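You operate a simulated robot arm through the tools that you are given. There is no shell and no other tool.

You run a simulated robot arm. Do the job below in one go: nothing can be reset, and whatever is moved stays where it is left.

JOB
Oil the anvil with the black brush, then press the lump beside the slide into a tile.
Fine: stand the brush back; the tile stays in the press. Set down upright: black brush. A coat counts when it lies all over at full strength: go over it till it gets no stronger.
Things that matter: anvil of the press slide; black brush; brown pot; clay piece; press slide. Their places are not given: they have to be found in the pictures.

Only the result counts: the job must be done as asked and must still hold three seconds after the hand-in. Knocking over, shifting, dropping, spilling or breaking anything else fails it.

ROBOT AND FRAMES
A 6-joint arm with a three-finger gripper, fixed in place. Base frame: the origin is at the foot of the arm, x ahead of it, y to its left, z up; the work surface is at about z = 720. Units: mm, degrees, N and s.
Its first joint turns from -166.0 to 166.0 degrees. Payload 4.89 kg.
The TCP is the grasp point between the finger pads, 30 mm short of the fingertips. In the tool frame z runs along the fingers and y along their closing line. Largest opening 164 mm; the body of the gripper starts 125 mm behind the TCP.
Orientation is that of the tool frame in the base frame, as a unit quaternion [x, y, z, w]. With the fingers straight down and closing along the base's y, the tool's x points along the base's -x, its y along +y and its z along -z.

CONTROLS
- The arm moves only by the tool step_arm. Its argument "rows" is a list of rows, each an object of numbers (a shift or turn left out is 0, a gripper value left out holds the last): "dx", "dy", "dz": the shift along the tool's x, y, z in mm; "rx", "ry", "rz": the turn, a rotation vector about the tool's x, y, z in degrees; "grip": the gripper command, from -1 (shut) to 1 (fully open), values between in proportion. In form: [{"dx": .., "dy": .., "dz": .., "rx": .., "ry": .., "rz": .., "grip": ..}, ...]. A call has 1 to 20 rows; each row shifts and turns the commanded pose from where the row before left it, along the tool's axes as they then stand. Rows are played at 5 a second. More than 50 mm and 8.6 degrees between two rows, or a gripper value outside its range, and nothing of the call is played. A pose out of reach is approached as far as the arm can. The call stops where the force on the tool passes 50 N (or 10 N more than at its start, if that is more) or the arm is blocked; 0.2 s more then pass. The fingers move at their own pace (about 108 mm/s each) and stop on an object; they squeeze with about 33 N. The grip force told is the motor's: it shows also when the fingers shut on nothing. Time passes only in rows, and 0.2 s behind the last, so rows that do not move let the fingers close. The reply holds the time, the measured pose of the TCP, the force on the tool along the base axes, the opening and the grip force, in the units named above and with some noise, with the torque about the TCP (base axes, N m) and any sound that the robot's microphone picked up.
- Cameras (640 x 400 px; columns grow to the right, rows downward): "scene" is fixed at [210.8, 632.5, 1520.4]; the picture's right is [-0.76, -0.65, 0.00], its down [-0.45, 0.52, -0.72] and it looks along [0.47, -0.55, -0.69] (base axes); focal length 336 px, centre (320, 200). "wrist" rides on the gripper at [76, -2, -152] in the tool frame; the picture's right is [0.02, 1.00, 0.00], its down [-0.88, 0.02, -0.47] and it looks along [-0.47, 0.01, 0.88] (tool axes); focal length 247 px, centre (320, 200).
- capture(camera): a new picture of that camera. The clock stands still meanwhile.
- raise_lower(by): slides the trunk up (or, below 0, down) by that many mm; the arm rides with it, the base frame stays. It gives what a move gives, with no picture.
- locate(camera, pixels): for up to 12 pixels [column, row] of the newest picture of that camera ("zoom" is the newest enlarged one), the place [x, y, z] in the base frame of the surface seen there, good to about 2 mm, but the place of the scene camera against the robot may be out by one fixed shift of up to 25 mm in any direction. The clock stands still meanwhile.
- close_up(camera, box): a new picture of the part [left, top, right, bottom] of that camera's present view, enlarged. The clock stands still meanwhile.
- hand_in(): hands the job in; it is judged then, once.

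Leave the gripper open and the arm clear of the work at the hand-in unless told otherwise.

The tools are called after ">>>" as name(argument=value, ...) on one line, values as JSON. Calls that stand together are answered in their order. step_arm: Moves the arm, as the interface text tells. Its arguments: {"type":"object","properties":{"rows":{"type":"array","items":{"type":"object","properties":{"dx":{"type":"number"},"dy":{"type":"number"},"dz":{"type":"number"},"rx":{"type":"number"},"ry":{"type":"number"},"rz":{"type":"number"},"grip":{"type":"number"}}}}},"required":["rows"]} The other tools are called the same way: raise_lower (by) slides the trunk up or down; capture (camera) takes a picture; locate (camera, pixels) gives the place of the surface under pixels of a picture; close_up (camera, box) takes an enlarged picture of a part of a camera's view; hand_in () hands the job in.

At the start:

```text
time_s: 0.0
ee_pos: [527.0, 345.7, 1199.8]
orientation: [0.0, 1.0, 0.0, 0.001]
contact_force: [1.1, 0.1, -0.2]
wrist_torque: [0.01, 0.01, 0.03]
gripper_width: 163.8
grip_force: 0.1
trunk travel left (down, up): [-50.0, 340.0]
```

scene: 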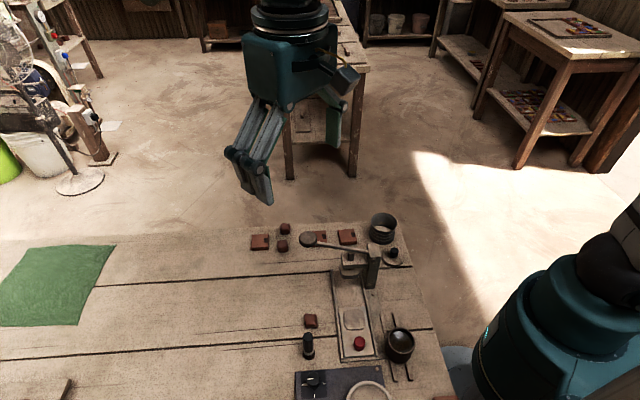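
wrist: 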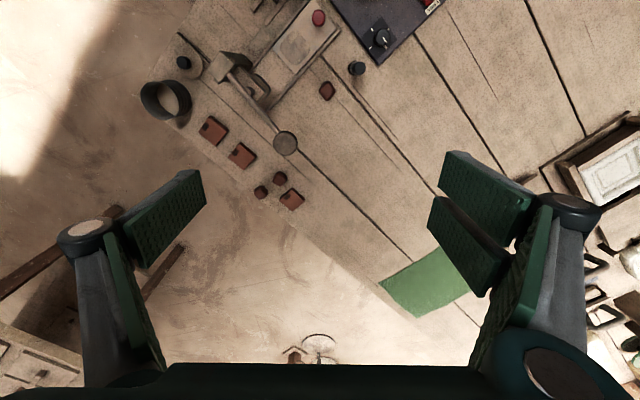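

I see a bench with a press (a lever with a round knob, a slide with a pale plate and a red knob), a dark brush standing, a pot on a rack, clay lumps. I'll take enlarged pictures to look closer.

>>> close_up(camera="scene", box=[230, 200, 450, 400])

>>> close_up(camera="wrist", box=[130, 0, 450, 220])

```text
2.00 times, centred on (340, 300) of scene
```

zoom: 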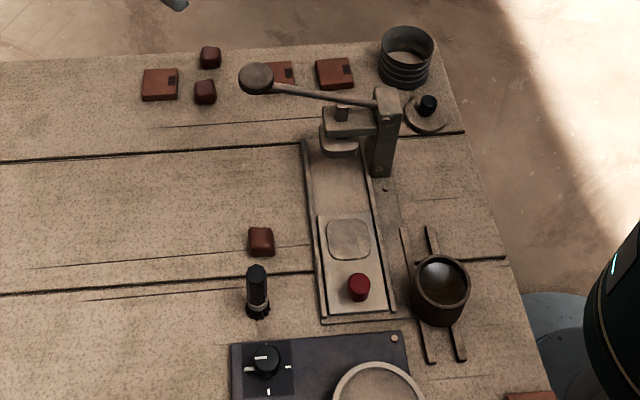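

```text
1.82 times, centred on (290, 110) of wrist
```

zoom: 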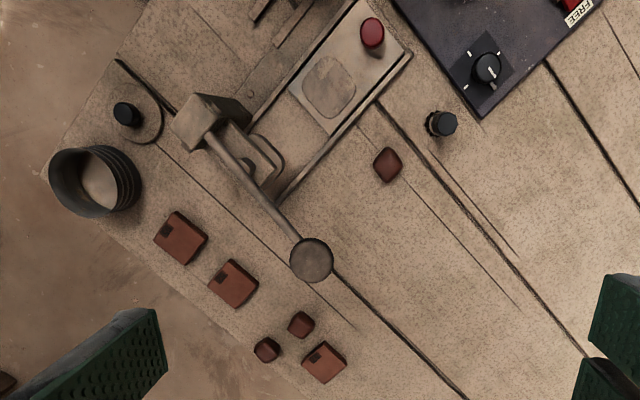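

The wrist close-up shows the press with its lever knob at (312,260), anvil at (328,85), red knob at (372,32), brush at (441,123) and the lump at (388,165). I'll locate these, and the same in the scene picture to find the shift.

>>> locate(camera="zoom", pixels=[[441, 123], [388, 165], [372, 32], [328, 85], [312, 260], [195, 130], [404, 53], [277, 205], [430, 190], [250, 160], [300, 325], [268, 165]])

>>> locate(camera="scene", pixels=[[308, 337], [311, 321], [359, 342], [354, 319], [308, 240], [373, 250], [400, 340], [400, 330], [391, 322], [408, 378], [348, 262], [350, 255]])

```text
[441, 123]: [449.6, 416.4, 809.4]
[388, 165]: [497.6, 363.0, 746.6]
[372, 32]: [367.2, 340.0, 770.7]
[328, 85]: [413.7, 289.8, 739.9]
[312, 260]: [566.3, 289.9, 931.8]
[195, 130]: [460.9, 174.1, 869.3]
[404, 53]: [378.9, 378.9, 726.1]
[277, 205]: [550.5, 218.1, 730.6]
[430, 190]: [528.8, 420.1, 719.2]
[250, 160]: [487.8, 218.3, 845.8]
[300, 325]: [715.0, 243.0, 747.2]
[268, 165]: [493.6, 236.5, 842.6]
```

```text
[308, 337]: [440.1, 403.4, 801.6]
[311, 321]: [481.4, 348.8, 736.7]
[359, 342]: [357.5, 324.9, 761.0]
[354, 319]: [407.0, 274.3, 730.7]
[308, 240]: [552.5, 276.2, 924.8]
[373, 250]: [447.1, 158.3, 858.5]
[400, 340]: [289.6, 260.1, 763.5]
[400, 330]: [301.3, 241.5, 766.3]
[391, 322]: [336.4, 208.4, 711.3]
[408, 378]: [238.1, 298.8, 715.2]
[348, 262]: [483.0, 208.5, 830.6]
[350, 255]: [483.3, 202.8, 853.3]
```

The scene camera is off by about (+12, +14, +10). I'll move the arm back toward the base and a little lower so that the wrist camera looks down at the press from close.

>>> step_arm(rows=[{"dx": 38, "dy": -8, "dz": 17}, {"dx": 38, "dy": -8, "dz": 17}, {"dx": 38, "dy": -8, "dz": 17}, {"dx": 38, "dy": -8, "dz": 17}, {"dx": 38, "dy": -7, "dz": 16}, {"dx": 37, "dy": -7, "dz": 16}, {"dx": 0}])

>>> capture(camera="wrist")

>>> capture(camera="scene")

```text
time_s: 1.6
ee_pos: [299.9, 298.9, 1098.0]
orientation: [0.0, 1.0, 0.0, 0.0]
contact_force: [1.0, 0.0, 0.5]
wrist_torque: [0.0, 0.08, -0.02]
gripper_width: 164.2
grip_force: 0.0
trunk travel left (down, up): [-50.0, 340.0]
```

```text
taken
```

wrist: 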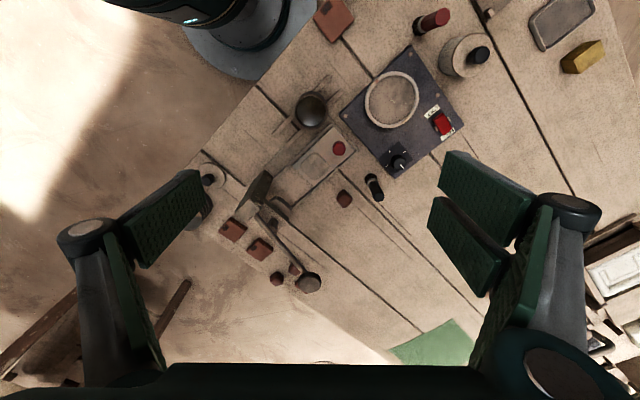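

```text
taken
```

scene: 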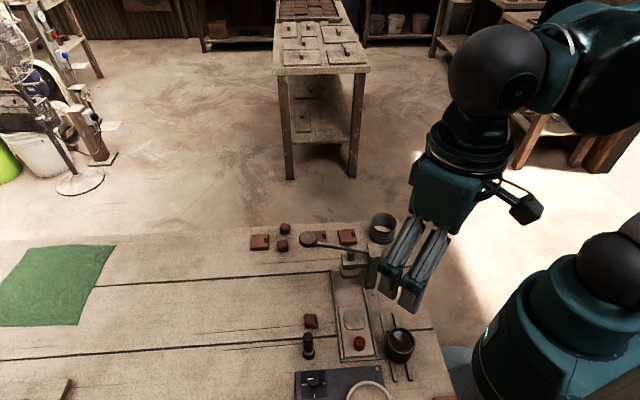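

More is visible now: a turntable panel, a second pot with a dark lid and a red item near the top. I'll zoom in on the region around the press and the top.

>>> close_up(camera="wrist", box=[190, 70, 430, 220])

>>> close_up(camera="wrist", box=[300, 0, 620, 200])

>>> close_up(camera="scene", box=[290, 300, 450, 400])

>>> close_up(camera="scene", box=[290, 210, 450, 310])

```text
2.67 times, centred on (310, 145) of wrist
```

zoom: 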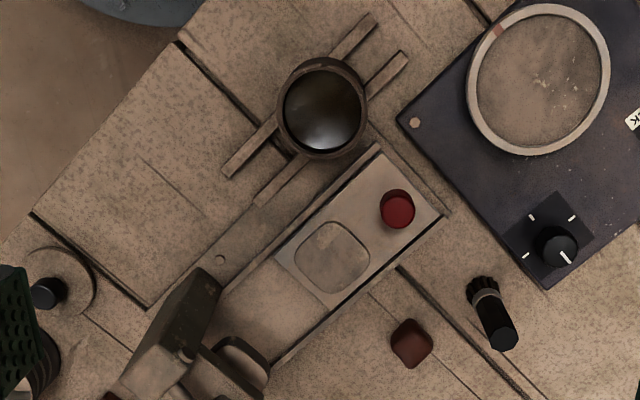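

```text
2.00 times, centred on (460, 100) of wrist
```

zoom: 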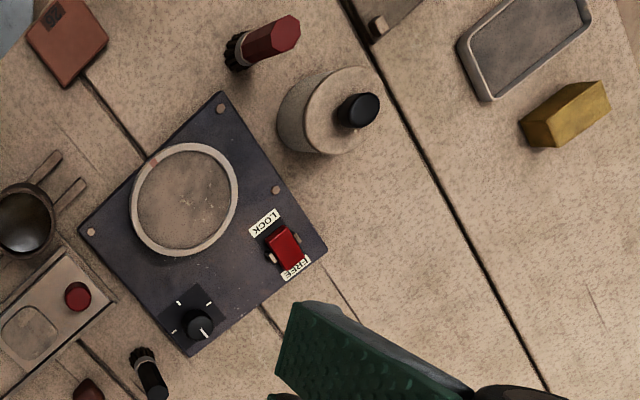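

```text
4.00 times, centred on (370, 350) of scene
```

zoom: 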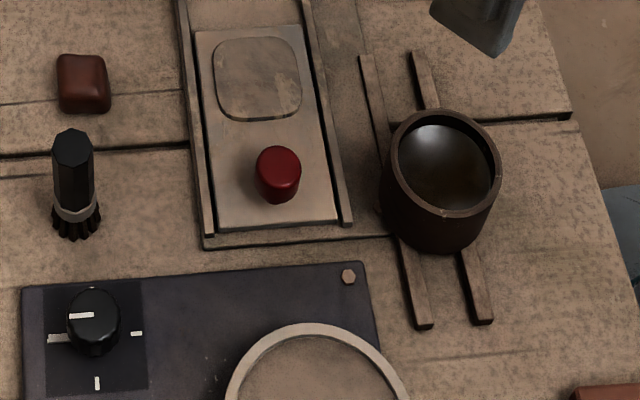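

```text
4.00 times, centred on (370, 260) of scene
```

zoom: 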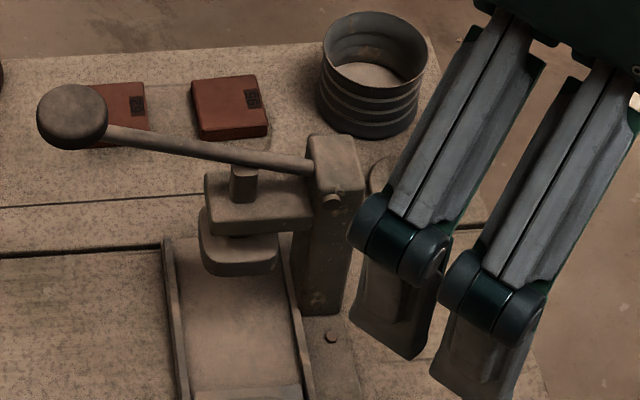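

The black brush stands on its bristles beside the lump; the brown pot holds dark liquid on two wooden rails. I'll re-take the enlarged wrist view and locate the exact points.

>>> close_up(camera="wrist", box=[190, 70, 430, 220])

>>> locate(camera="zoom", pixels=[[503, 338], [485, 293], [482, 283], [411, 336], [411, 350], [397, 200], [333, 257], [303, 255], [362, 257], [332, 228], [332, 285], [322, 110]])

>>> locate(camera="zoom", pixels=[[281, 110], [364, 110], [322, 62], [322, 155], [436, 212], [374, 155], [270, 355], [220, 310], [280, 255], [325, 304], [350, 205], [400, 245]])

```text
2.67 times, centred on (310, 145) of wrist
```

zoom: 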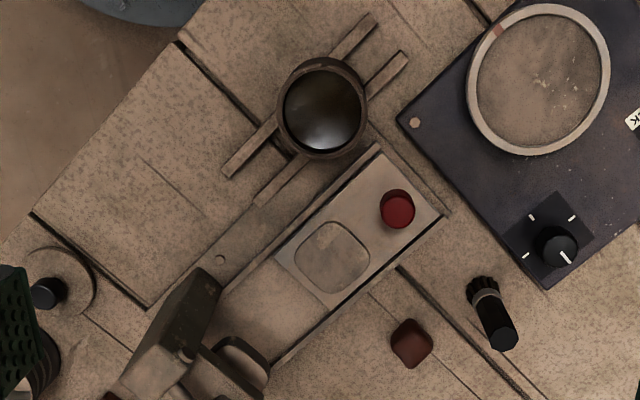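

```text
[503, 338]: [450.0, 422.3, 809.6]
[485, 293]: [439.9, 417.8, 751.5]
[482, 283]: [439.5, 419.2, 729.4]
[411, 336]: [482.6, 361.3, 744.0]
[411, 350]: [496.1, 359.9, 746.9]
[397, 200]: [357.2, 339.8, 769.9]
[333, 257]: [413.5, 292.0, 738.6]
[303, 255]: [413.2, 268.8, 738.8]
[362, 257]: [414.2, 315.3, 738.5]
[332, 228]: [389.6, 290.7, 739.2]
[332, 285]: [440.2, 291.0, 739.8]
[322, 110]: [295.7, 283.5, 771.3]
```

```text
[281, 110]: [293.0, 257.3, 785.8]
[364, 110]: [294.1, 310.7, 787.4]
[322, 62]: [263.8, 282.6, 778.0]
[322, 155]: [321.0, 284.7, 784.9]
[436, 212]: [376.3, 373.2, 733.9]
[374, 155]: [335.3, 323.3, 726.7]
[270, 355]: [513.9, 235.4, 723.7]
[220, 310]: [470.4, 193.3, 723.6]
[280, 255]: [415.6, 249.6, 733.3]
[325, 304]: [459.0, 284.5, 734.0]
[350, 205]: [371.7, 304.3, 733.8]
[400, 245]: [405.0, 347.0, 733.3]
```

Key points from the wrist view: brush axis near (449,420) with top z 810; anvil centre about (413.5,291.5,739), turned 45°; pot centre about (294,284), rim z 786, liquid z 771; lump about (489,361) with top z 747; red knob about (360,340,770). Next I turn the tool 45° to line up with the slide and go lower for a closer look.

>>> step_arm(rows=[{"rz": 7.5}, {"rz": 7.5}, {"rz": 7.5}, {"rz": 7.5}, {"rz": 7.5}, {"rz": 7.5}, {"dx": 8, "dy": 19.5, "dz": 37}, {"dx": 8, "dy": 19.5, "dz": 37}, {"dx": 8, "dy": 19.5, "dz": 37}, {"dx": 8, "dy": 19.5, "dz": 37}, {"dx": 0}])

>>> capture(camera="wrist")

>>> capture(camera="scene")

```text
time_s: 4.0
ee_pos: [333.4, 376.7, 950.2]
orientation: [0.382, 0.924, 0.001, 0.001]
contact_force: [-1.3, -0.4, -0.7]
wrist_torque: [0.06, -0.02, 0.03]
gripper_width: 163.8
grip_force: 0.1
trunk travel left (down, up): [-50.0, 340.0]
```

```text
taken
```

wrist: 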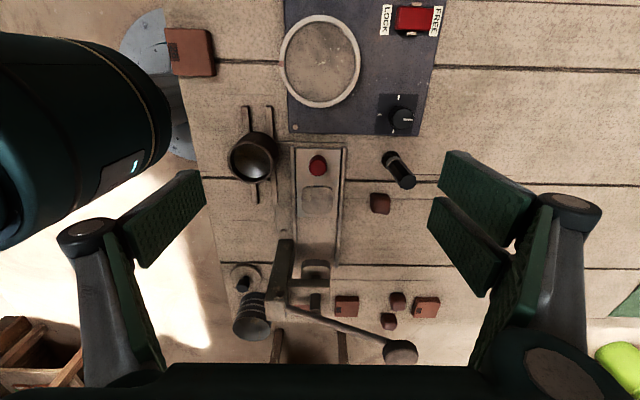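

```text
taken
```

scene: 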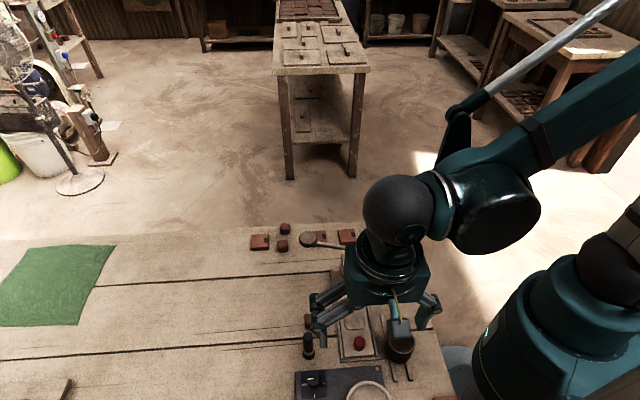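

The view is now aligned with the slide. I'll enlarge the region holding pot, slide, lump and brush.

>>> close_up(camera="wrist", box=[225, 120, 425, 245])

>>> locate(camera="wrist", pixels=[[404, 118], [400, 350], [281, 250], [320, 268], [300, 309], [315, 260], [313, 264], [307, 286], [398, 100], [420, 100], [398, 130], [285, 244]])

```text
3.20 times, centred on (325, 182) of wrist
```

zoom: 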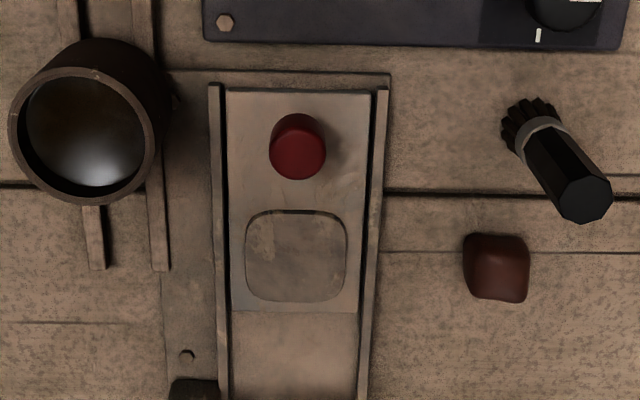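

```text
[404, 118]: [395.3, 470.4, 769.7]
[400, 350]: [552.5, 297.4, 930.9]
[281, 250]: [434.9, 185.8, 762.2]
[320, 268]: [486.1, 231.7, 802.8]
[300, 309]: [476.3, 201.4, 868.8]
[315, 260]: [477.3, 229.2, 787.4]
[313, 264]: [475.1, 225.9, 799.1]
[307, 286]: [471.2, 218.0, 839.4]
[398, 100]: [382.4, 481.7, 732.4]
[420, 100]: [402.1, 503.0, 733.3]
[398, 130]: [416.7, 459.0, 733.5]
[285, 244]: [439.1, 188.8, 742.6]
```

Now I'll locate exact points in the enlarged wrist view: brush top, anvil edges, lump corners, pot rim and knob.

>>> locate(camera="zoom", pixels=[[585, 200], [565, 197], [605, 190], [580, 217], [590, 180], [297, 160], [248, 255], [344, 255], [297, 218], [297, 298], [255, 218], [340, 290]])

>>> locate(camera="zoom", pixels=[[472, 255], [522, 255], [497, 240], [497, 296], [497, 270], [14, 130], [156, 130], [85, 72], [85, 202], [85, 130], [520, 110], [535, 130]])

>>> locate(camera="zoom", pixels=[[213, 90], [381, 95], [228, 395], [365, 395], [232, 305], [355, 310], [95, 250], [230, 95], [368, 98], [160, 260], [30, 150], [20, 165]])

```text
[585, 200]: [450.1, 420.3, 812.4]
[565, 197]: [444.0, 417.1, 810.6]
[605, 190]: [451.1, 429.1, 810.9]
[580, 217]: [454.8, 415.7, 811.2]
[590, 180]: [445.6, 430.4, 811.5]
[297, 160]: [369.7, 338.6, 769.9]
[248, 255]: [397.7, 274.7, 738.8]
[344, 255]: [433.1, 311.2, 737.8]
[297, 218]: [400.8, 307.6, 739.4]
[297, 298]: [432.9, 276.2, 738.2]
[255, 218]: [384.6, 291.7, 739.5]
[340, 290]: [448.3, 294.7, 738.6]
```

```text
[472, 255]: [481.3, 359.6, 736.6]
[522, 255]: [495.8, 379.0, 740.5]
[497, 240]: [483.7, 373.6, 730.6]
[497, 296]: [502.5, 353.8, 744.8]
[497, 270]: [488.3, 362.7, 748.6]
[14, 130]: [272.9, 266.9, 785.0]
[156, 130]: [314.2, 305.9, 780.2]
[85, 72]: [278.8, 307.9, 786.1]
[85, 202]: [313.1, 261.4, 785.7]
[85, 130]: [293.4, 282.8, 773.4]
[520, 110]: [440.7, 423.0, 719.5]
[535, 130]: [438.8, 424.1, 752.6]
```

```text
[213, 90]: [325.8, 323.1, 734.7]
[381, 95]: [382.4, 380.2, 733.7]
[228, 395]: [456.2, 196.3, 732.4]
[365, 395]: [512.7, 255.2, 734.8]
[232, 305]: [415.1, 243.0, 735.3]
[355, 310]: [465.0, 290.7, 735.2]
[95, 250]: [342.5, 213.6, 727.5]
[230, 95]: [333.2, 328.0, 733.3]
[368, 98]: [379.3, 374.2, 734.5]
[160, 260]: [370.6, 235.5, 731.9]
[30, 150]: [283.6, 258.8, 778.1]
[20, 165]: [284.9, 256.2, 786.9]
```

Brush axis is near (450,421.3), handle about 19 mm across, top z 811. I'll move above it with the fingers closed to about 60 mm, and check in the pictures before going down.

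>>> step_arm(rows=[{"dx": -17, "dy": 38, "dz": 23, "grip": -0.27}, {"dx": -17, "dy": 38, "dz": 23}, {"dx": -16.9, "dy": 38, "dz": 24}, {"dx": 0}, {"dx": 0}])

>>> capture(camera="wrist")

>>> close_up(camera="scene", box=[230, 230, 430, 400])

```text
time_s: 5.2
ee_pos: [450.4, 422.0, 880.1]
orientation: [0.382, 0.924, 0.0, 0.001]
contact_force: [-0.7, 0.7, -0.7]
wrist_torque: [-0.03, 0.02, 0.01]
gripper_width: 60.0
grip_force: 0.1
trunk travel left (down, up): [-50.0, 340.0]
```

```text
taken
```

wrist: 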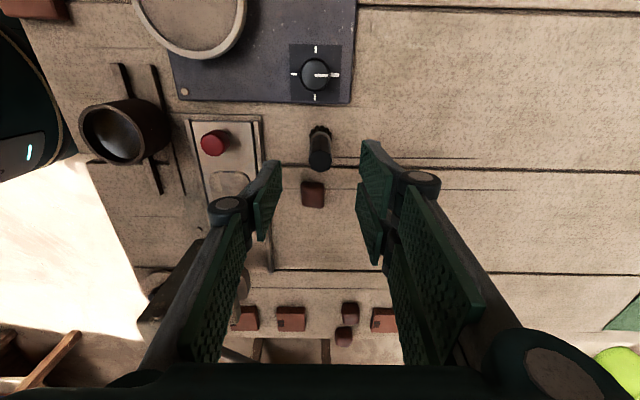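

```text
2.35 times, centred on (330, 315) of scene
```

zoom: 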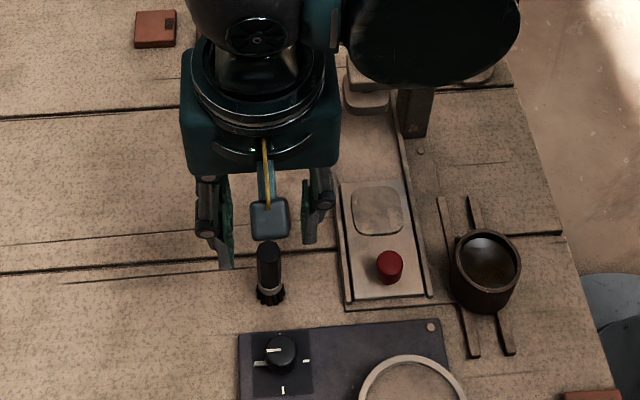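

The brush top sits at (320,160), exactly where the TCP's vertical line passes at that height, so the gripper is centred over it. I'll locate the top and the lump from here too.

>>> locate(camera="wrist", pixels=[[320, 160], [312, 160], [328, 160], [312, 183], [312, 194], [304, 194], [322, 194], [312, 205], [215, 143], [112, 132], [320, 130], [230, 180]])

>>> close_up(camera="wrist", box=[280, 100, 380, 220])

```text
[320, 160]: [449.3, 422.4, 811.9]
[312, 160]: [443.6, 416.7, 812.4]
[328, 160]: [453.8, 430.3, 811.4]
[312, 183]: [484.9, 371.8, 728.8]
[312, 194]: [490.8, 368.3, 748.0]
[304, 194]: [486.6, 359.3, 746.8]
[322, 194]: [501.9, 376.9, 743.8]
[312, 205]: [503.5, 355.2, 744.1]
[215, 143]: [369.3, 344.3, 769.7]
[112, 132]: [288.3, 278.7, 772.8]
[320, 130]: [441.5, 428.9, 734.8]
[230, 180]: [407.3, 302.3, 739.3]
```

```text
3.33 times, centred on (330, 160) of wrist
```

zoom: 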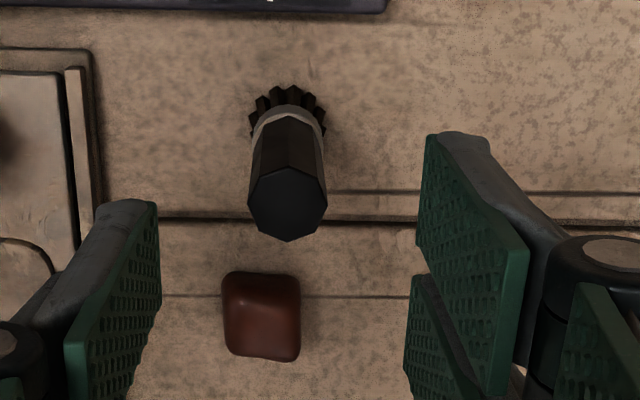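

Aligned. I'll go down 86 mm to z≈794 (tips at 764) and close on the handle.

>>> step_arm(rows=[{"dz": 30}, {"dz": 30}, {"dz": 26}, {"dz": 0, "grip": -1}, {"grip": -1}, {"grip": -1}, {"grip": -1}])

>>> capture(camera="wrist")

```text
time_s: 6.8
ee_pos: [451.0, 422.6, 794.9]
orientation: [0.383, 0.924, 0.0, 0.0]
contact_force: [-1.1, -0.5, 0.7]
wrist_torque: [-0.08, 0.04, 0.02]
gripper_width: 21.9
grip_force: 33.2
trunk travel left (down, up): [-50.0, 340.0]
```

```text
taken
```

wrist: 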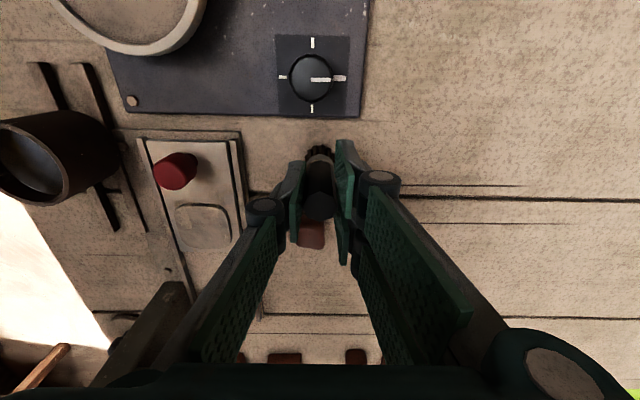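

The handle is gripped (21.9 mm, 33 N) with TCP at (451.0,422.6,794.9), so the bristle end is 75 mm below the TCP. I'll lift 105 mm, then travel to above the brown pot.

>>> step_arm(rows=[{"dz": -15}, {"dz": -30}, {"dz": -30}, {"dz": -30}, {"dx": 2.4, "dy": -41.6}, {"dx": 2.4, "dy": -41.6}, {"dx": 2.4, "dy": -41.6}, {"dx": 2.4, "dy": -41.6}, {"dx": 2.3, "dy": -41.5}, {"dx": 0}])

>>> capture(camera="wrist")

>>> close_up(camera="scene", box=[230, 230, 450, 400])

```text
time_s: 9.0
ee_pos: [293.5, 283.8, 900.2]
orientation: [0.383, 0.924, 0.001, 0.0]
contact_force: [0.2, 0.0, -1.3]
wrist_torque: [-0.1, 0.06, 0.0]
gripper_width: 21.6
grip_force: 32.9
trunk travel left (down, up): [-50.0, 340.0]
```

```text
taken
```

wrist: 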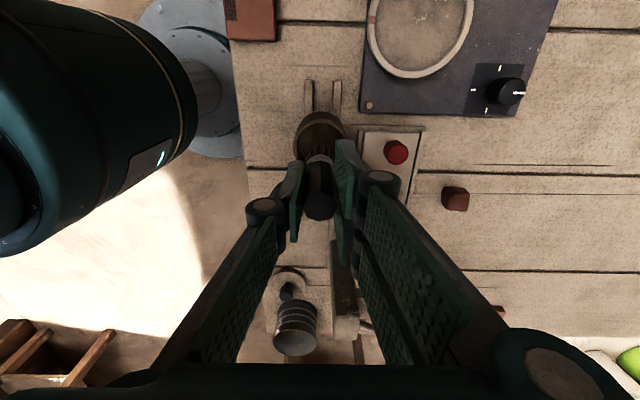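

```text
2.35 times, centred on (340, 315) of scene
```

zoom: 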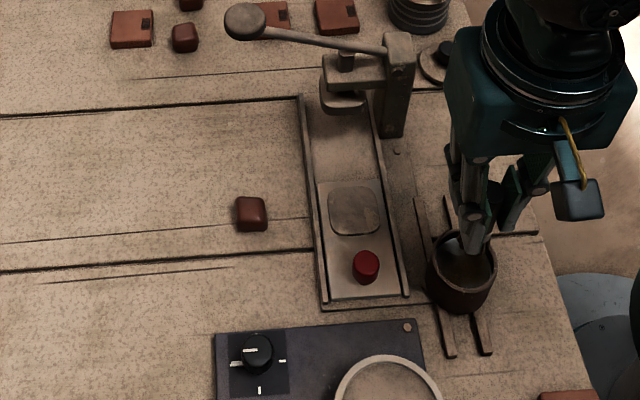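

The brush hangs over the pot. I'll zoom and locate the rim to check centring before dipping.

>>> close_up(camera="wrist", box=[270, 90, 370, 190])

>>> locate(camera="wrist", pixels=[[297, 138], [343, 138], [320, 114], [308, 118], [332, 118], [320, 122], [318, 150], [310, 145]])

```text
4.00 times, centred on (320, 140) of wrist
```

zoom: 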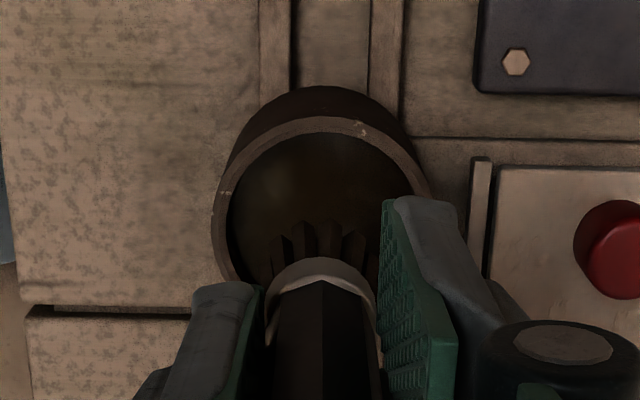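

```text
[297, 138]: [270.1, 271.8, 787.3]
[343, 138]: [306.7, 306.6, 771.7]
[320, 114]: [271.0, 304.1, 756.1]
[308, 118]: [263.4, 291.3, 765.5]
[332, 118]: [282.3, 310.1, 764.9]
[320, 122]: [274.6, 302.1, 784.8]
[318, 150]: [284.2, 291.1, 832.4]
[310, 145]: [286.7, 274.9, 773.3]
```

>>> locate(camera="zoom", pixels=[[220, 225], [219, 245], [320, 125], [415, 165], [240, 165], [385, 142], [258, 146], [426, 188]])

```text
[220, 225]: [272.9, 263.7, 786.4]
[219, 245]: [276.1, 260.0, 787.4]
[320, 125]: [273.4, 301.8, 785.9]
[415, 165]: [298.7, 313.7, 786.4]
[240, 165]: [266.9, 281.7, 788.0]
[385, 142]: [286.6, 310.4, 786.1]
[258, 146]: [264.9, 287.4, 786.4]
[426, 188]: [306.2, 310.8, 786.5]
```

The rim fits a circle centred near (294,284); the TCP is at (293.5,283.8), so the brush is centred. I'll dip down 75 mm (bristle end to z≈750, liquid at 772), wait, rise and let it drain a moment.

>>> step_arm(rows=[{"dz": 30}, {"dz": 20}, {"dz": 10}, {"dz": 8}, {"dz": 7}, {"dz": 0}, {"dz": 0}, {"dz": 0}, {"dz": -10}, {"dz": -15}, {"dz": -15}, {"dz": 0}, {"dz": 0}, {"dz": 0}, {"dz": 0}, {"dz": -35}, {"dz": 0}])

>>> close_up(camera="wrist", box=[270, 90, 370, 190])

>>> close_up(camera="scene", box=[330, 270, 450, 390])

```text
time_s: 12.6
ee_pos: [294.0, 283.4, 900.0]
orientation: [0.383, 0.924, 0.0, 0.001]
contact_force: [0.8, 0.4, -0.8]
wrist_torque: [-0.04, 0.03, -0.02]
gripper_width: 21.8
grip_force: 33.5
trunk travel left (down, up): [-50.0, 340.0]
```

```text
4.00 times, centred on (320, 140) of wrist
```

zoom: 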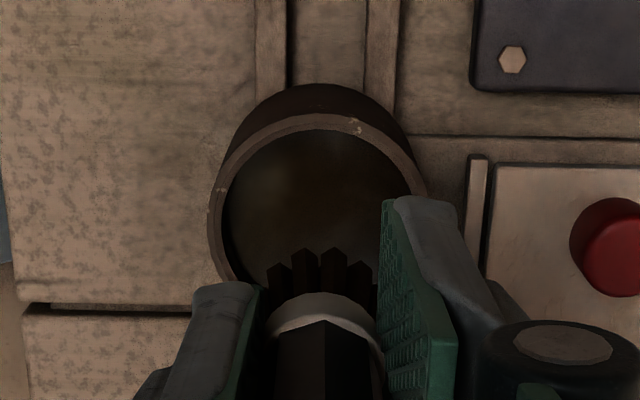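

```text
3.33 times, centred on (390, 330) of scene
```

zoom: 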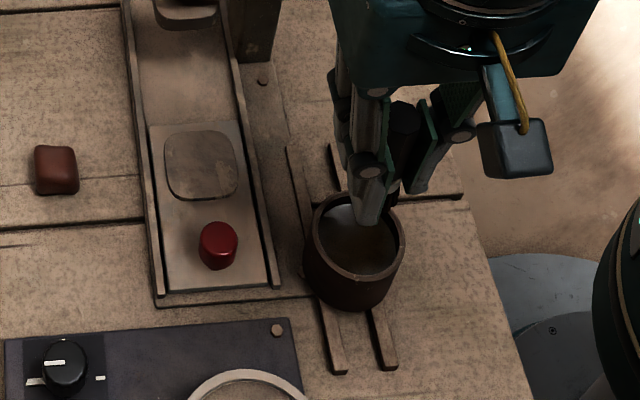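

The ferrule and bristles appear lower in the picture than before the dip (row 262 → 297 in the zoom), so the brush may have slid in the fingers. I'll take the wrist close-up again and measure.

>>> close_up(camera="wrist", box=[270, 120, 370, 220])

>>> locate(camera="zoom", pixels=[[320, 185], [320, 192], [300, 140], [330, 140], [320, 230], [320, 300], [290, 330], [330, 350], [320, 340], [355, 330]])

```text
4.00 times, centred on (320, 170) of wrist
```

zoom: 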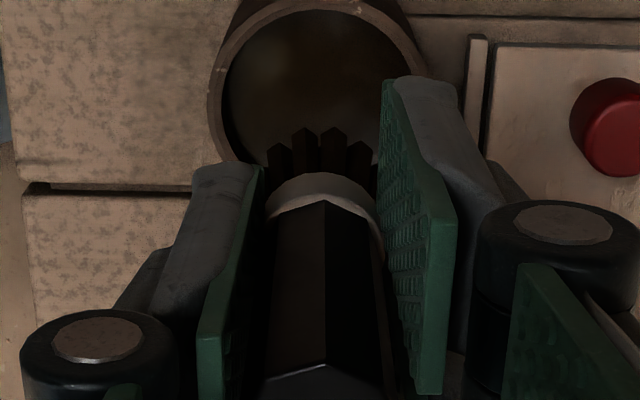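

```text
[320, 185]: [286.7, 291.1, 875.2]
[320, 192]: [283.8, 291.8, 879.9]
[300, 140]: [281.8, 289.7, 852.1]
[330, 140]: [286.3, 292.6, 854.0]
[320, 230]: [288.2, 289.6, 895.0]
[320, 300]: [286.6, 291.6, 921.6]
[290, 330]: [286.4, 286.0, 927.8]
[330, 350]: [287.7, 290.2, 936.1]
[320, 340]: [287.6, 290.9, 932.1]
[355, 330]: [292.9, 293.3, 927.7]
```

The brush slid up about 20 mm in the fingers (ferrule now at z≈877 with TCP 900, handle top ≈936), so the pot's floor is right at the liquid surface and the bristle end is now about 55 mm below the TCP. It is still upright. I'll go over the anvil's near-left corner and lower to just above it (TCP z 800, bristle end ≈745).

>>> step_arm(rows=[{"dx": -31, "dy": 36.2}, {"dx": -31, "dy": 36.2}, {"dz": 40}, {"dz": 35}, {"dz": 25}, {"dz": 0}])

>>> capture(camera="wrist")

>>> close_up(camera="scene", box=[290, 260, 430, 380])

```text
time_s: 14.0
ee_pos: [389.3, 291.0, 800.9]
orientation: [0.383, 0.924, 0.0, 0.0]
contact_force: [0.1, -0.4, -0.5]
wrist_torque: [0.02, -0.03, -0.02]
gripper_width: 21.9
grip_force: 33.2
trunk travel left (down, up): [-50.0, 340.0]
```

```text
taken
```

wrist: 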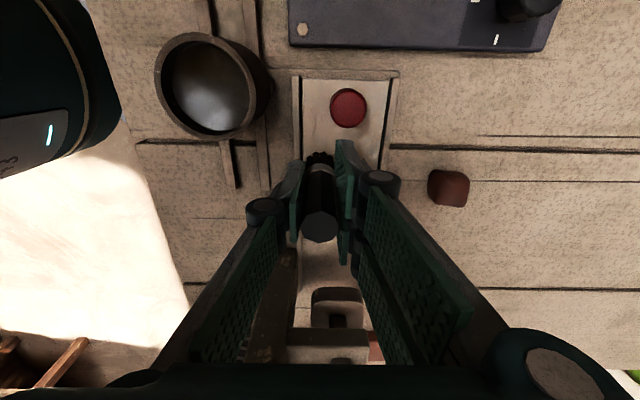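

```text
3.33 times, centred on (360, 320) of scene
```

zoom: 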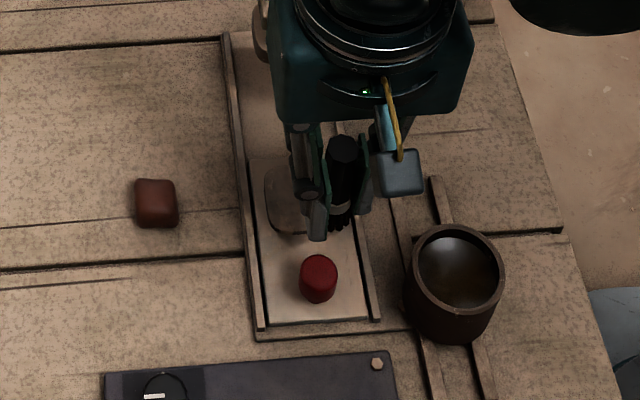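

The brush hovers over the anvil's near-left corner at TCP (389.3,291.0,800.9). I'll lower in small steps to find the contact by force.

>>> step_arm(rows=[{"dz": 3}, {"dz": 0}])

>>> step_arm(rows=[{"dz": 2}, {"dz": 0}])

>>> step_arm(rows=[{"dz": 2}, {"dz": 0}])

```text
time_s: 14.6
ee_pos: [389.1, 290.7, 797.3]
orientation: [0.383, 0.924, 0.0, 0.0]
contact_force: [0.5, 0.8, -0.9]
wrist_torque: [0.02, -0.01, 0.05]
gripper_width: 21.6
grip_force: 32.9
trunk travel left (down, up): [-50.0, 340.0]
```

```text
time_s: 15.2
ee_pos: [389.1, 290.2, 796.0]
orientation: [0.383, 0.924, 0.0, 0.0]
contact_force: [0.2, 0.7, -1.0]
wrist_torque: [0.01, -0.02, 0.01]
gripper_width: 21.6
grip_force: 33.4
trunk travel left (down, up): [-50.0, 340.0]
```

```text
time_s: 15.8
ee_pos: [390.0, 289.7, 792.2]
orientation: [0.382, 0.924, 0.001, 0.001]
contact_force: [-0.5, -0.8, -0.5]
wrist_torque: [-0.02, -0.02, 0.0]
gripper_width: 21.5
grip_force: 33.5
trunk travel left (down, up): [-50.0, 340.0]
```

No contact yet at z≈793. I'll keep lowering in 2 mm steps.

>>> step_arm(rows=[{"dz": 2}, {"dz": 0}])

>>> step_arm(rows=[{"dz": 2}, {"dz": 0}])

>>> close_up(camera="wrist", box=[260, 100, 380, 220])

```text
time_s: 16.4
ee_pos: [389.7, 289.5, 792.8]
orientation: [0.383, 0.924, 0.001, 0.0]
contact_force: [-0.2, 0.1, 37.7]
wrist_torque: [-0.22, -0.26, 0.02]
gripper_width: 22.0
grip_force: 32.8
trunk travel left (down, up): [-50.0, 340.0]
```

```text
time_s: 17.0
ee_pos: [388.7, 290.5, 789.3]
orientation: [0.383, 0.924, 0.001, 0.001]
contact_force: [0.7, 0.1, 38.6]
wrist_torque: [-0.1, -0.27, 0.01]
gripper_width: 21.4
grip_force: 33.0
trunk travel left (down, up): [-50.0, 340.0]
```

```text
3.33 times, centred on (320, 160) of wrist
```

zoom: 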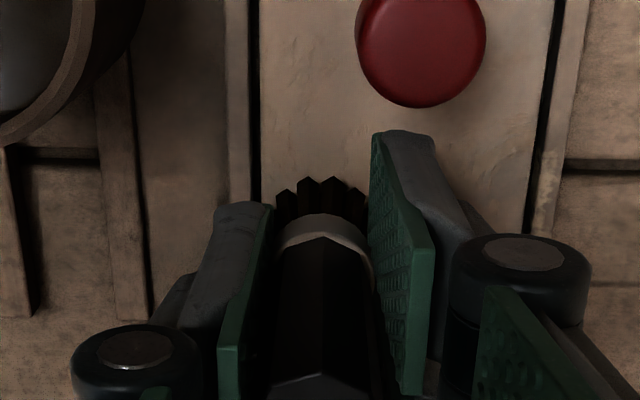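

Contact: 38 N, the brush is now slipping slightly in the fingers. I'll back off 1 mm and read the force.

>>> step_arm(rows=[{"dz": -1}, {"dz": 0}])

```text
time_s: 17.6
ee_pos: [388.3, 290.7, 790.8]
orientation: [0.383, 0.924, -0.001, 0.0]
contact_force: [-0.4, -0.7, 1.8]
wrist_torque: [0.01, -0.01, -0.02]
gripper_width: 21.7
grip_force: 32.9
trunk travel left (down, up): [-50.0, 340.0]
```

Force is about 2 N: bare contact. I'll press 0.4 mm and make a first stroke across (tool y +40 mm) in small rows.

>>> step_arm(rows=[{"dz": 0.4}, {"dy": 5}, {"dy": 7}, {"dy": 7}, {"dy": 7}, {"dy": 7}, {"dy": 7}, {"dy": 0}])

>>> capture(camera="wrist")

>>> close_up(camera="scene", box=[310, 270, 410, 370])

```text
time_s: 19.4
ee_pos: [417.8, 318.7, 789.4]
orientation: [0.383, 0.924, 0.001, 0.0]
contact_force: [-2.5, -1.7, 11.0]
wrist_torque: [-0.17, 0.19, 0.02]
gripper_width: 21.8
grip_force: 32.6
trunk travel left (down, up): [-50.0, 340.0]
```

```text
taken
```

wrist: 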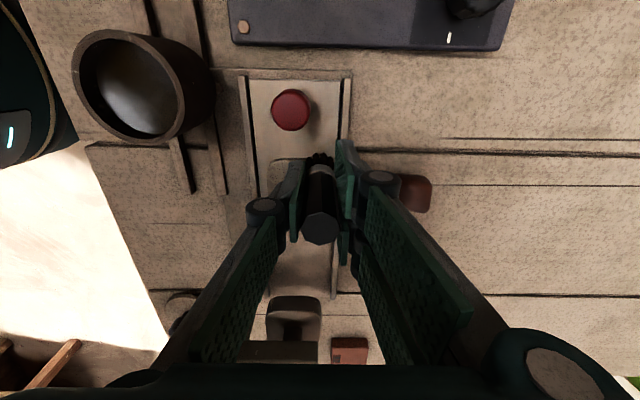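

```text
4.00 times, centred on (360, 320) of scene
```

zoom: 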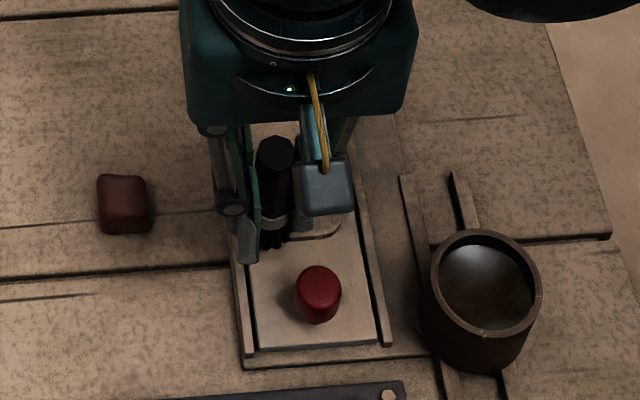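

Contact stays at 11 N. I'll continue the serpentine: shift 9 mm along the slide and stroke back, then again.

>>> step_arm(rows=[{"dx": -9}, {"dy": -7}, {"dy": -7}, {"dy": -7}, {"dy": -7}, {"dy": -7}, {"dy": -5}, {"dx": -9}, {"dy": 7}, {"dy": 7}, {"dy": 7}, {"dy": 7}, {"dy": 7}, {"dy": 5}, {"dy": 0}])

>>> step_arm(rows=[{"dx": -9}, {"dy": -7}, {"dy": -7}, {"dy": -7}, {"dy": -7}, {"dy": -7}, {"dy": -5}, {"dx": -9}, {"dy": 7}, {"dy": 7}, {"dy": 7}, {"dy": 7}, {"dy": 7}, {"dy": 5}, {"dy": 0}])

>>> capture(camera="wrist")

>>> close_up(camera="scene", box=[310, 270, 410, 370])

```text
time_s: 22.6
ee_pos: [431.4, 306.8, 789.8]
orientation: [0.383, 0.924, 0.0, 0.0]
contact_force: [-0.1, 0.7, -0.3]
wrist_torque: [0.0, -0.03, -0.01]
gripper_width: 22.0
grip_force: 33.5
trunk travel left (down, up): [-50.0, 340.0]
```

```text
time_s: 25.8
ee_pos: [444.4, 293.4, 789.1]
orientation: [0.383, 0.924, 0.0, 0.001]
contact_force: [0.0, -2.5, 4.9]
wrist_torque: [-0.06, 0.08, 0.02]
gripper_width: 21.8
grip_force: 33.4
trunk travel left (down, up): [-50.0, 340.0]
```

```text
taken
```

wrist: 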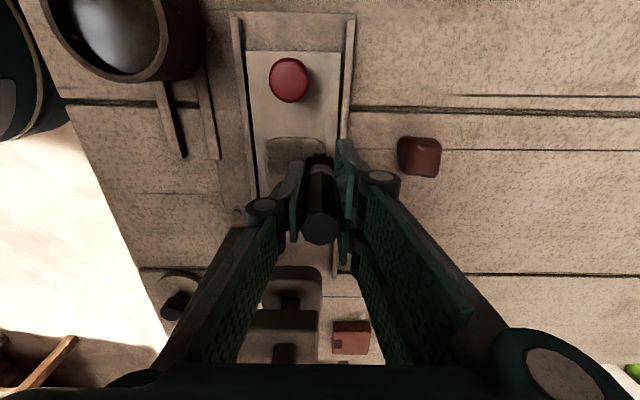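

```text
4.00 times, centred on (360, 320) of scene
```

zoom: 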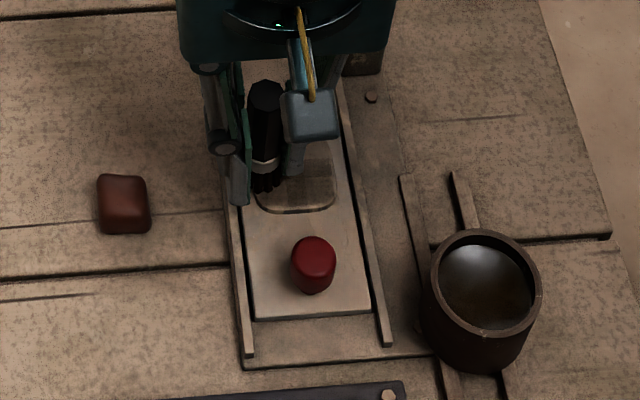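

The slide crept forward with my shifts along it (a gap shows behind its near end). The coat shows faintly as darker. I'll lift off and go back above the pot, from where I can see the anvil and measure its new place.

>>> step_arm(rows=[{"dz": -20}, {"dz": -40}, {"dz": -50}, {"dx": 33, "dy": -37}, {"dx": 33, "dy": -37}, {"dx": 33, "dy": -37}, {"dx": 0}])

>>> capture(camera="wrist")

>>> close_up(camera="wrist", box=[330, 120, 430, 220])

>>> close_up(camera="scene", box=[310, 270, 410, 370])

```text
time_s: 27.4
ee_pos: [294.2, 285.8, 900.1]
orientation: [0.382, 0.924, -0.001, 0.0]
contact_force: [0.4, 0.4, -0.5]
wrist_torque: [-0.05, 0.07, -0.02]
gripper_width: 21.8
grip_force: 32.7
trunk travel left (down, up): [-50.0, 340.0]
```

```text
taken
```

wrist: 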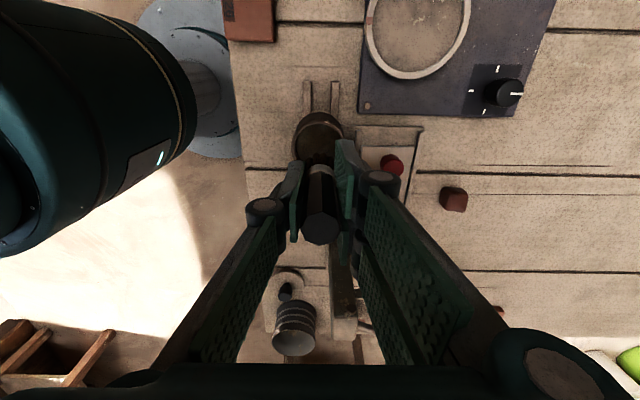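

```text
4.00 times, centred on (380, 170) of wrist
```

zoom: 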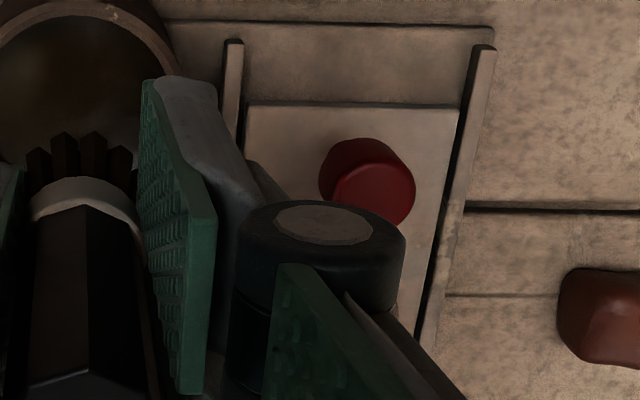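

```text
4.00 times, centred on (360, 320) of scene
```

zoom: 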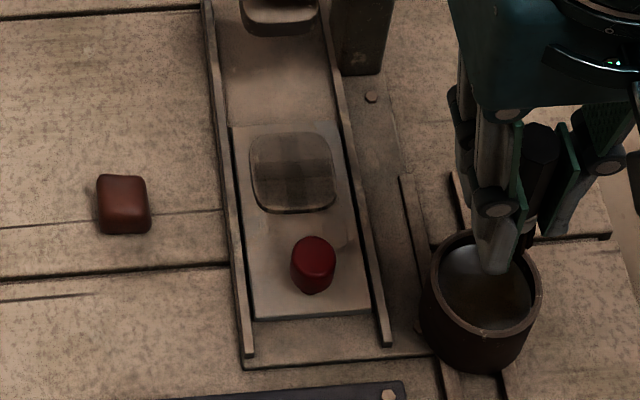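

The scene view shows the anvil clearly with an uneven coat in patches. I'll zoom further in on it and locate its new edges.

>>> close_up(camera="scene", box=[337, 297, 377, 331])

>>> locate(camera="scene", pixels=[[353, 312], [344, 312], [361, 312], [353, 304], [353, 321], [348, 348], [367, 347], [341, 301], [356, 338], [358, 333]])

```text
11.76 times, centred on (357, 314) of scene
```

zoom: 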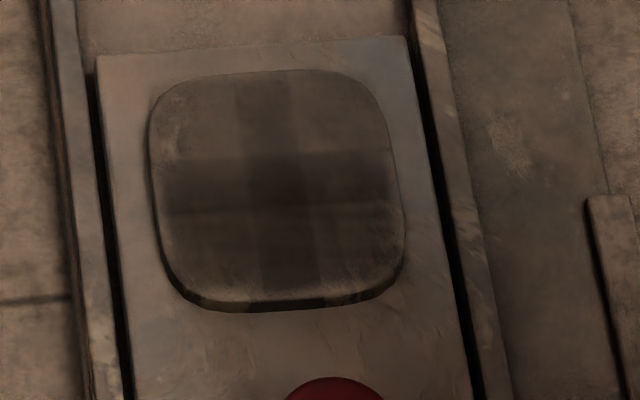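

```text
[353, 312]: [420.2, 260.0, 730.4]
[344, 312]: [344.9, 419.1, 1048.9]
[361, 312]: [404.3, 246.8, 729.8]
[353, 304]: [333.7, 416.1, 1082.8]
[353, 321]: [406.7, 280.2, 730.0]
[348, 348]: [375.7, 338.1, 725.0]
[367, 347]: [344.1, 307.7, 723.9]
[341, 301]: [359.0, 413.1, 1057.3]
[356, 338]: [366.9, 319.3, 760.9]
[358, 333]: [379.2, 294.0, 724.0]
```

The locate for "scene" used an old full picture; I'll use the current zoom instead.

>>> locate(camera="zoom", pixels=[[277, 185], [155, 180], [398, 190], [270, 78], [285, 298], [105, 70], [400, 45], [130, 380], [470, 390], [335, 390], [75, 100], [430, 30]])

>>> capture(camera="scene")

>>> locate(camera="scene", pixels=[[359, 337], [340, 349], [383, 346], [345, 348], [367, 346], [346, 330], [308, 337], [311, 321]])

```text
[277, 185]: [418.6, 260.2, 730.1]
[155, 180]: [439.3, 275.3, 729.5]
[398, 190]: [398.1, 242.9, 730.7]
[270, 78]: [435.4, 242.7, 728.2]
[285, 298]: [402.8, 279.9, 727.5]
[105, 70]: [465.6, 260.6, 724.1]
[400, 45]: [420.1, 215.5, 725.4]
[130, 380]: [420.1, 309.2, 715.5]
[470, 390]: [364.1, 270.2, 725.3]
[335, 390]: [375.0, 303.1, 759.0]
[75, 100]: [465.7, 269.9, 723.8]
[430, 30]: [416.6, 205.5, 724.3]
```

```text
taken
```

scene: 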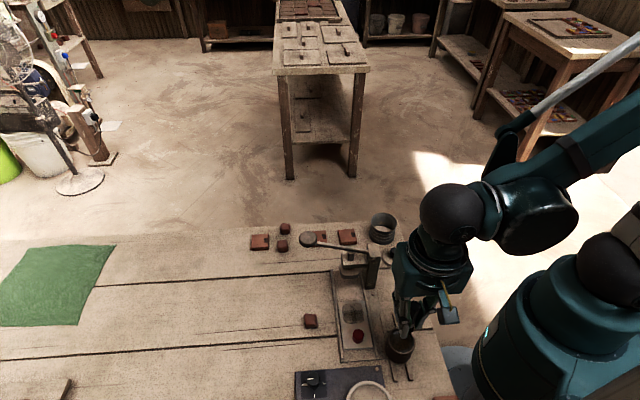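

```text
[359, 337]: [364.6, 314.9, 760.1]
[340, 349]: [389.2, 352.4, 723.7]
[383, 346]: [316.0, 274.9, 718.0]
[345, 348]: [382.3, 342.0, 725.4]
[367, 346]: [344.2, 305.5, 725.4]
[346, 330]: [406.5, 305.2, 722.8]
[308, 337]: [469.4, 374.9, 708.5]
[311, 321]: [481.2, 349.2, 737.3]
```

I'll measure the slide's near edge and the knob in the wrist view to get its displacement.

>>> close_up(camera="wrist", box=[330, 120, 430, 220])

>>> locate(camera="zoom", pixels=[[350, 112], [400, 114], [300, 110], [445, 118], [375, 190], [360, 150], [236, 50], [483, 60]])

```text
4.00 times, centred on (380, 170) of wrist
```

zoom: 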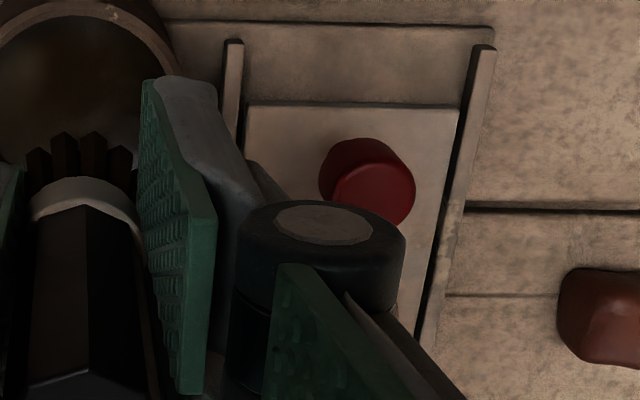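

```text
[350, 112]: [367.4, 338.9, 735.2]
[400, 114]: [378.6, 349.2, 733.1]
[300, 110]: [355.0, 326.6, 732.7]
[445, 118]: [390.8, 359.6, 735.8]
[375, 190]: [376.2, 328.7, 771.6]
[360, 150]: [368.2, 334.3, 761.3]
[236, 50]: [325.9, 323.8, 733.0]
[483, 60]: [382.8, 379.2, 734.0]
```

The slide moved about 17 mm forward, so the anvil centre is now near u=500.7, v≈104.5, i.e. about (427.9,280.1). I'll re-dip gently (77 mm down, just touching the liquid level) and rise again.

>>> step_arm(rows=[{"dz": 40}, {"dz": 25}, {"dz": 8}, {"dz": 4}, {"dz": 0}, {"dz": 0}])

```text
time_s: 28.8
ee_pos: [293.2, 285.2, 822.2]
orientation: [0.382, 0.924, 0.0, 0.0]
contact_force: [-1.2, -2.5, 14.1]
wrist_torque: [-0.01, 0.04, 0.03]
gripper_width: 21.9
grip_force: 32.7
trunk travel left (down, up): [-50.0, 340.0]
```

Touching with 14 N at the liquid's bottom. I'll rise, drain briefly, then go to the start corner of the moved anvil, 6 mm above contact height.

>>> step_arm(rows=[{"dz": -10}, {"dz": -20}, {"dz": 0}, {"dz": 0}, {"dz": 0}, {"dz": -47}, {"dx": -26.8, "dy": 23.7}, {"dx": -26.8, "dy": 23.7}, {"dx": -26.7, "dy": 23.6}, {"dz": 45}, {"dz": 45}, {"dz": 14}, {"dz": 0}])

>>> capture(camera="wrist")

```text
time_s: 31.6
ee_pos: [401.6, 279.0, 795.5]
orientation: [0.383, 0.924, -0.001, -0.001]
contact_force: [-0.3, -0.3, -0.8]
wrist_torque: [0.0, -0.02, -0.02]
gripper_width: 21.6
grip_force: 33.0
trunk travel left (down, up): [-50.0, 340.0]
```

```text
taken
```

wrist: 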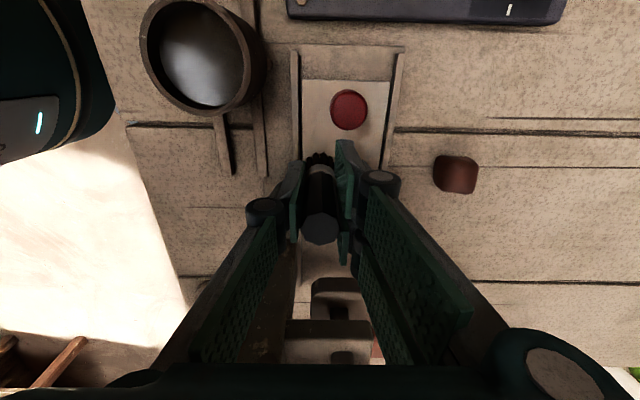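

At u≈481, v≈87, the near-left corner. Now strokes across only, lifting 6 mm between lanes so the slide isn't dragged.

>>> step_arm(rows=[{"dz": 4}, {"dz": 2.4}, {"dy": 7}, {"dy": 7}, {"dy": 7}, {"dy": 7}, {"dy": 7}, {"dy": 5}, {"dy": 0}])

>>> step_arm(rows=[{"dz": -6}, {"dx": -9}, {"dz": 6}, {"dy": -7}, {"dy": -7}, {"dy": -7}, {"dy": -7}, {"dy": -7}, {"dy": -5}, {"dy": 0}])

>>> step_arm(rows=[{"dz": -6}, {"dx": -9}, {"dz": 6}, {"dy": 7}, {"dy": 7}, {"dy": 7}, {"dy": 7}, {"dy": 7}, {"dy": 5}, {"dy": 0}])

>>> close_up(camera="wrist", box=[230, 20, 430, 170])

```text
time_s: 33.6
ee_pos: [429.7, 306.4, 790.6]
orientation: [0.383, 0.924, 0.0, 0.001]
contact_force: [-1.2, -1.3, 8.8]
wrist_torque: [-0.15, 0.05, 0.0]
gripper_width: 21.7
grip_force: 32.8
trunk travel left (down, up): [-50.0, 340.0]
```

```text
time_s: 35.8
ee_pos: [407.8, 271.4, 789.6]
orientation: [0.382, 0.924, 0.0, 0.0]
contact_force: [3.3, 1.5, 15.8]
wrist_torque: [0.13, -0.13, -0.01]
gripper_width: 22.0
grip_force: 32.8
trunk travel left (down, up): [-50.0, 340.0]
```

```text
time_s: 38.0
ee_pos: [442.9, 294.5, 789.6]
orientation: [0.382, 0.924, 0.001, 0.0]
contact_force: [-0.3, -0.1, -0.5]
wrist_torque: [0.0, -0.01, 0.02]
gripper_width: 21.6
grip_force: 33.5
trunk travel left (down, up): [-50.0, 340.0]
```

```text
2.67 times, centred on (330, 95) of wrist
```

zoom: 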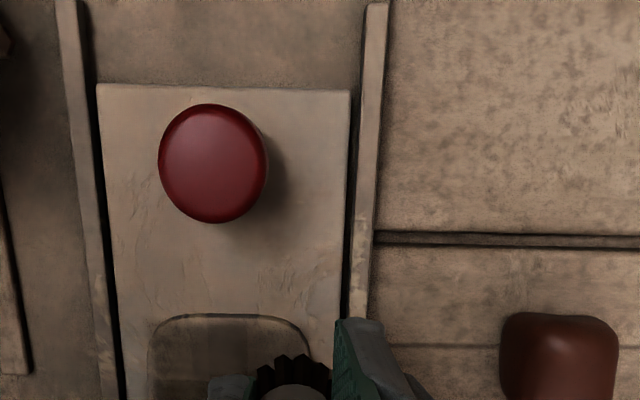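

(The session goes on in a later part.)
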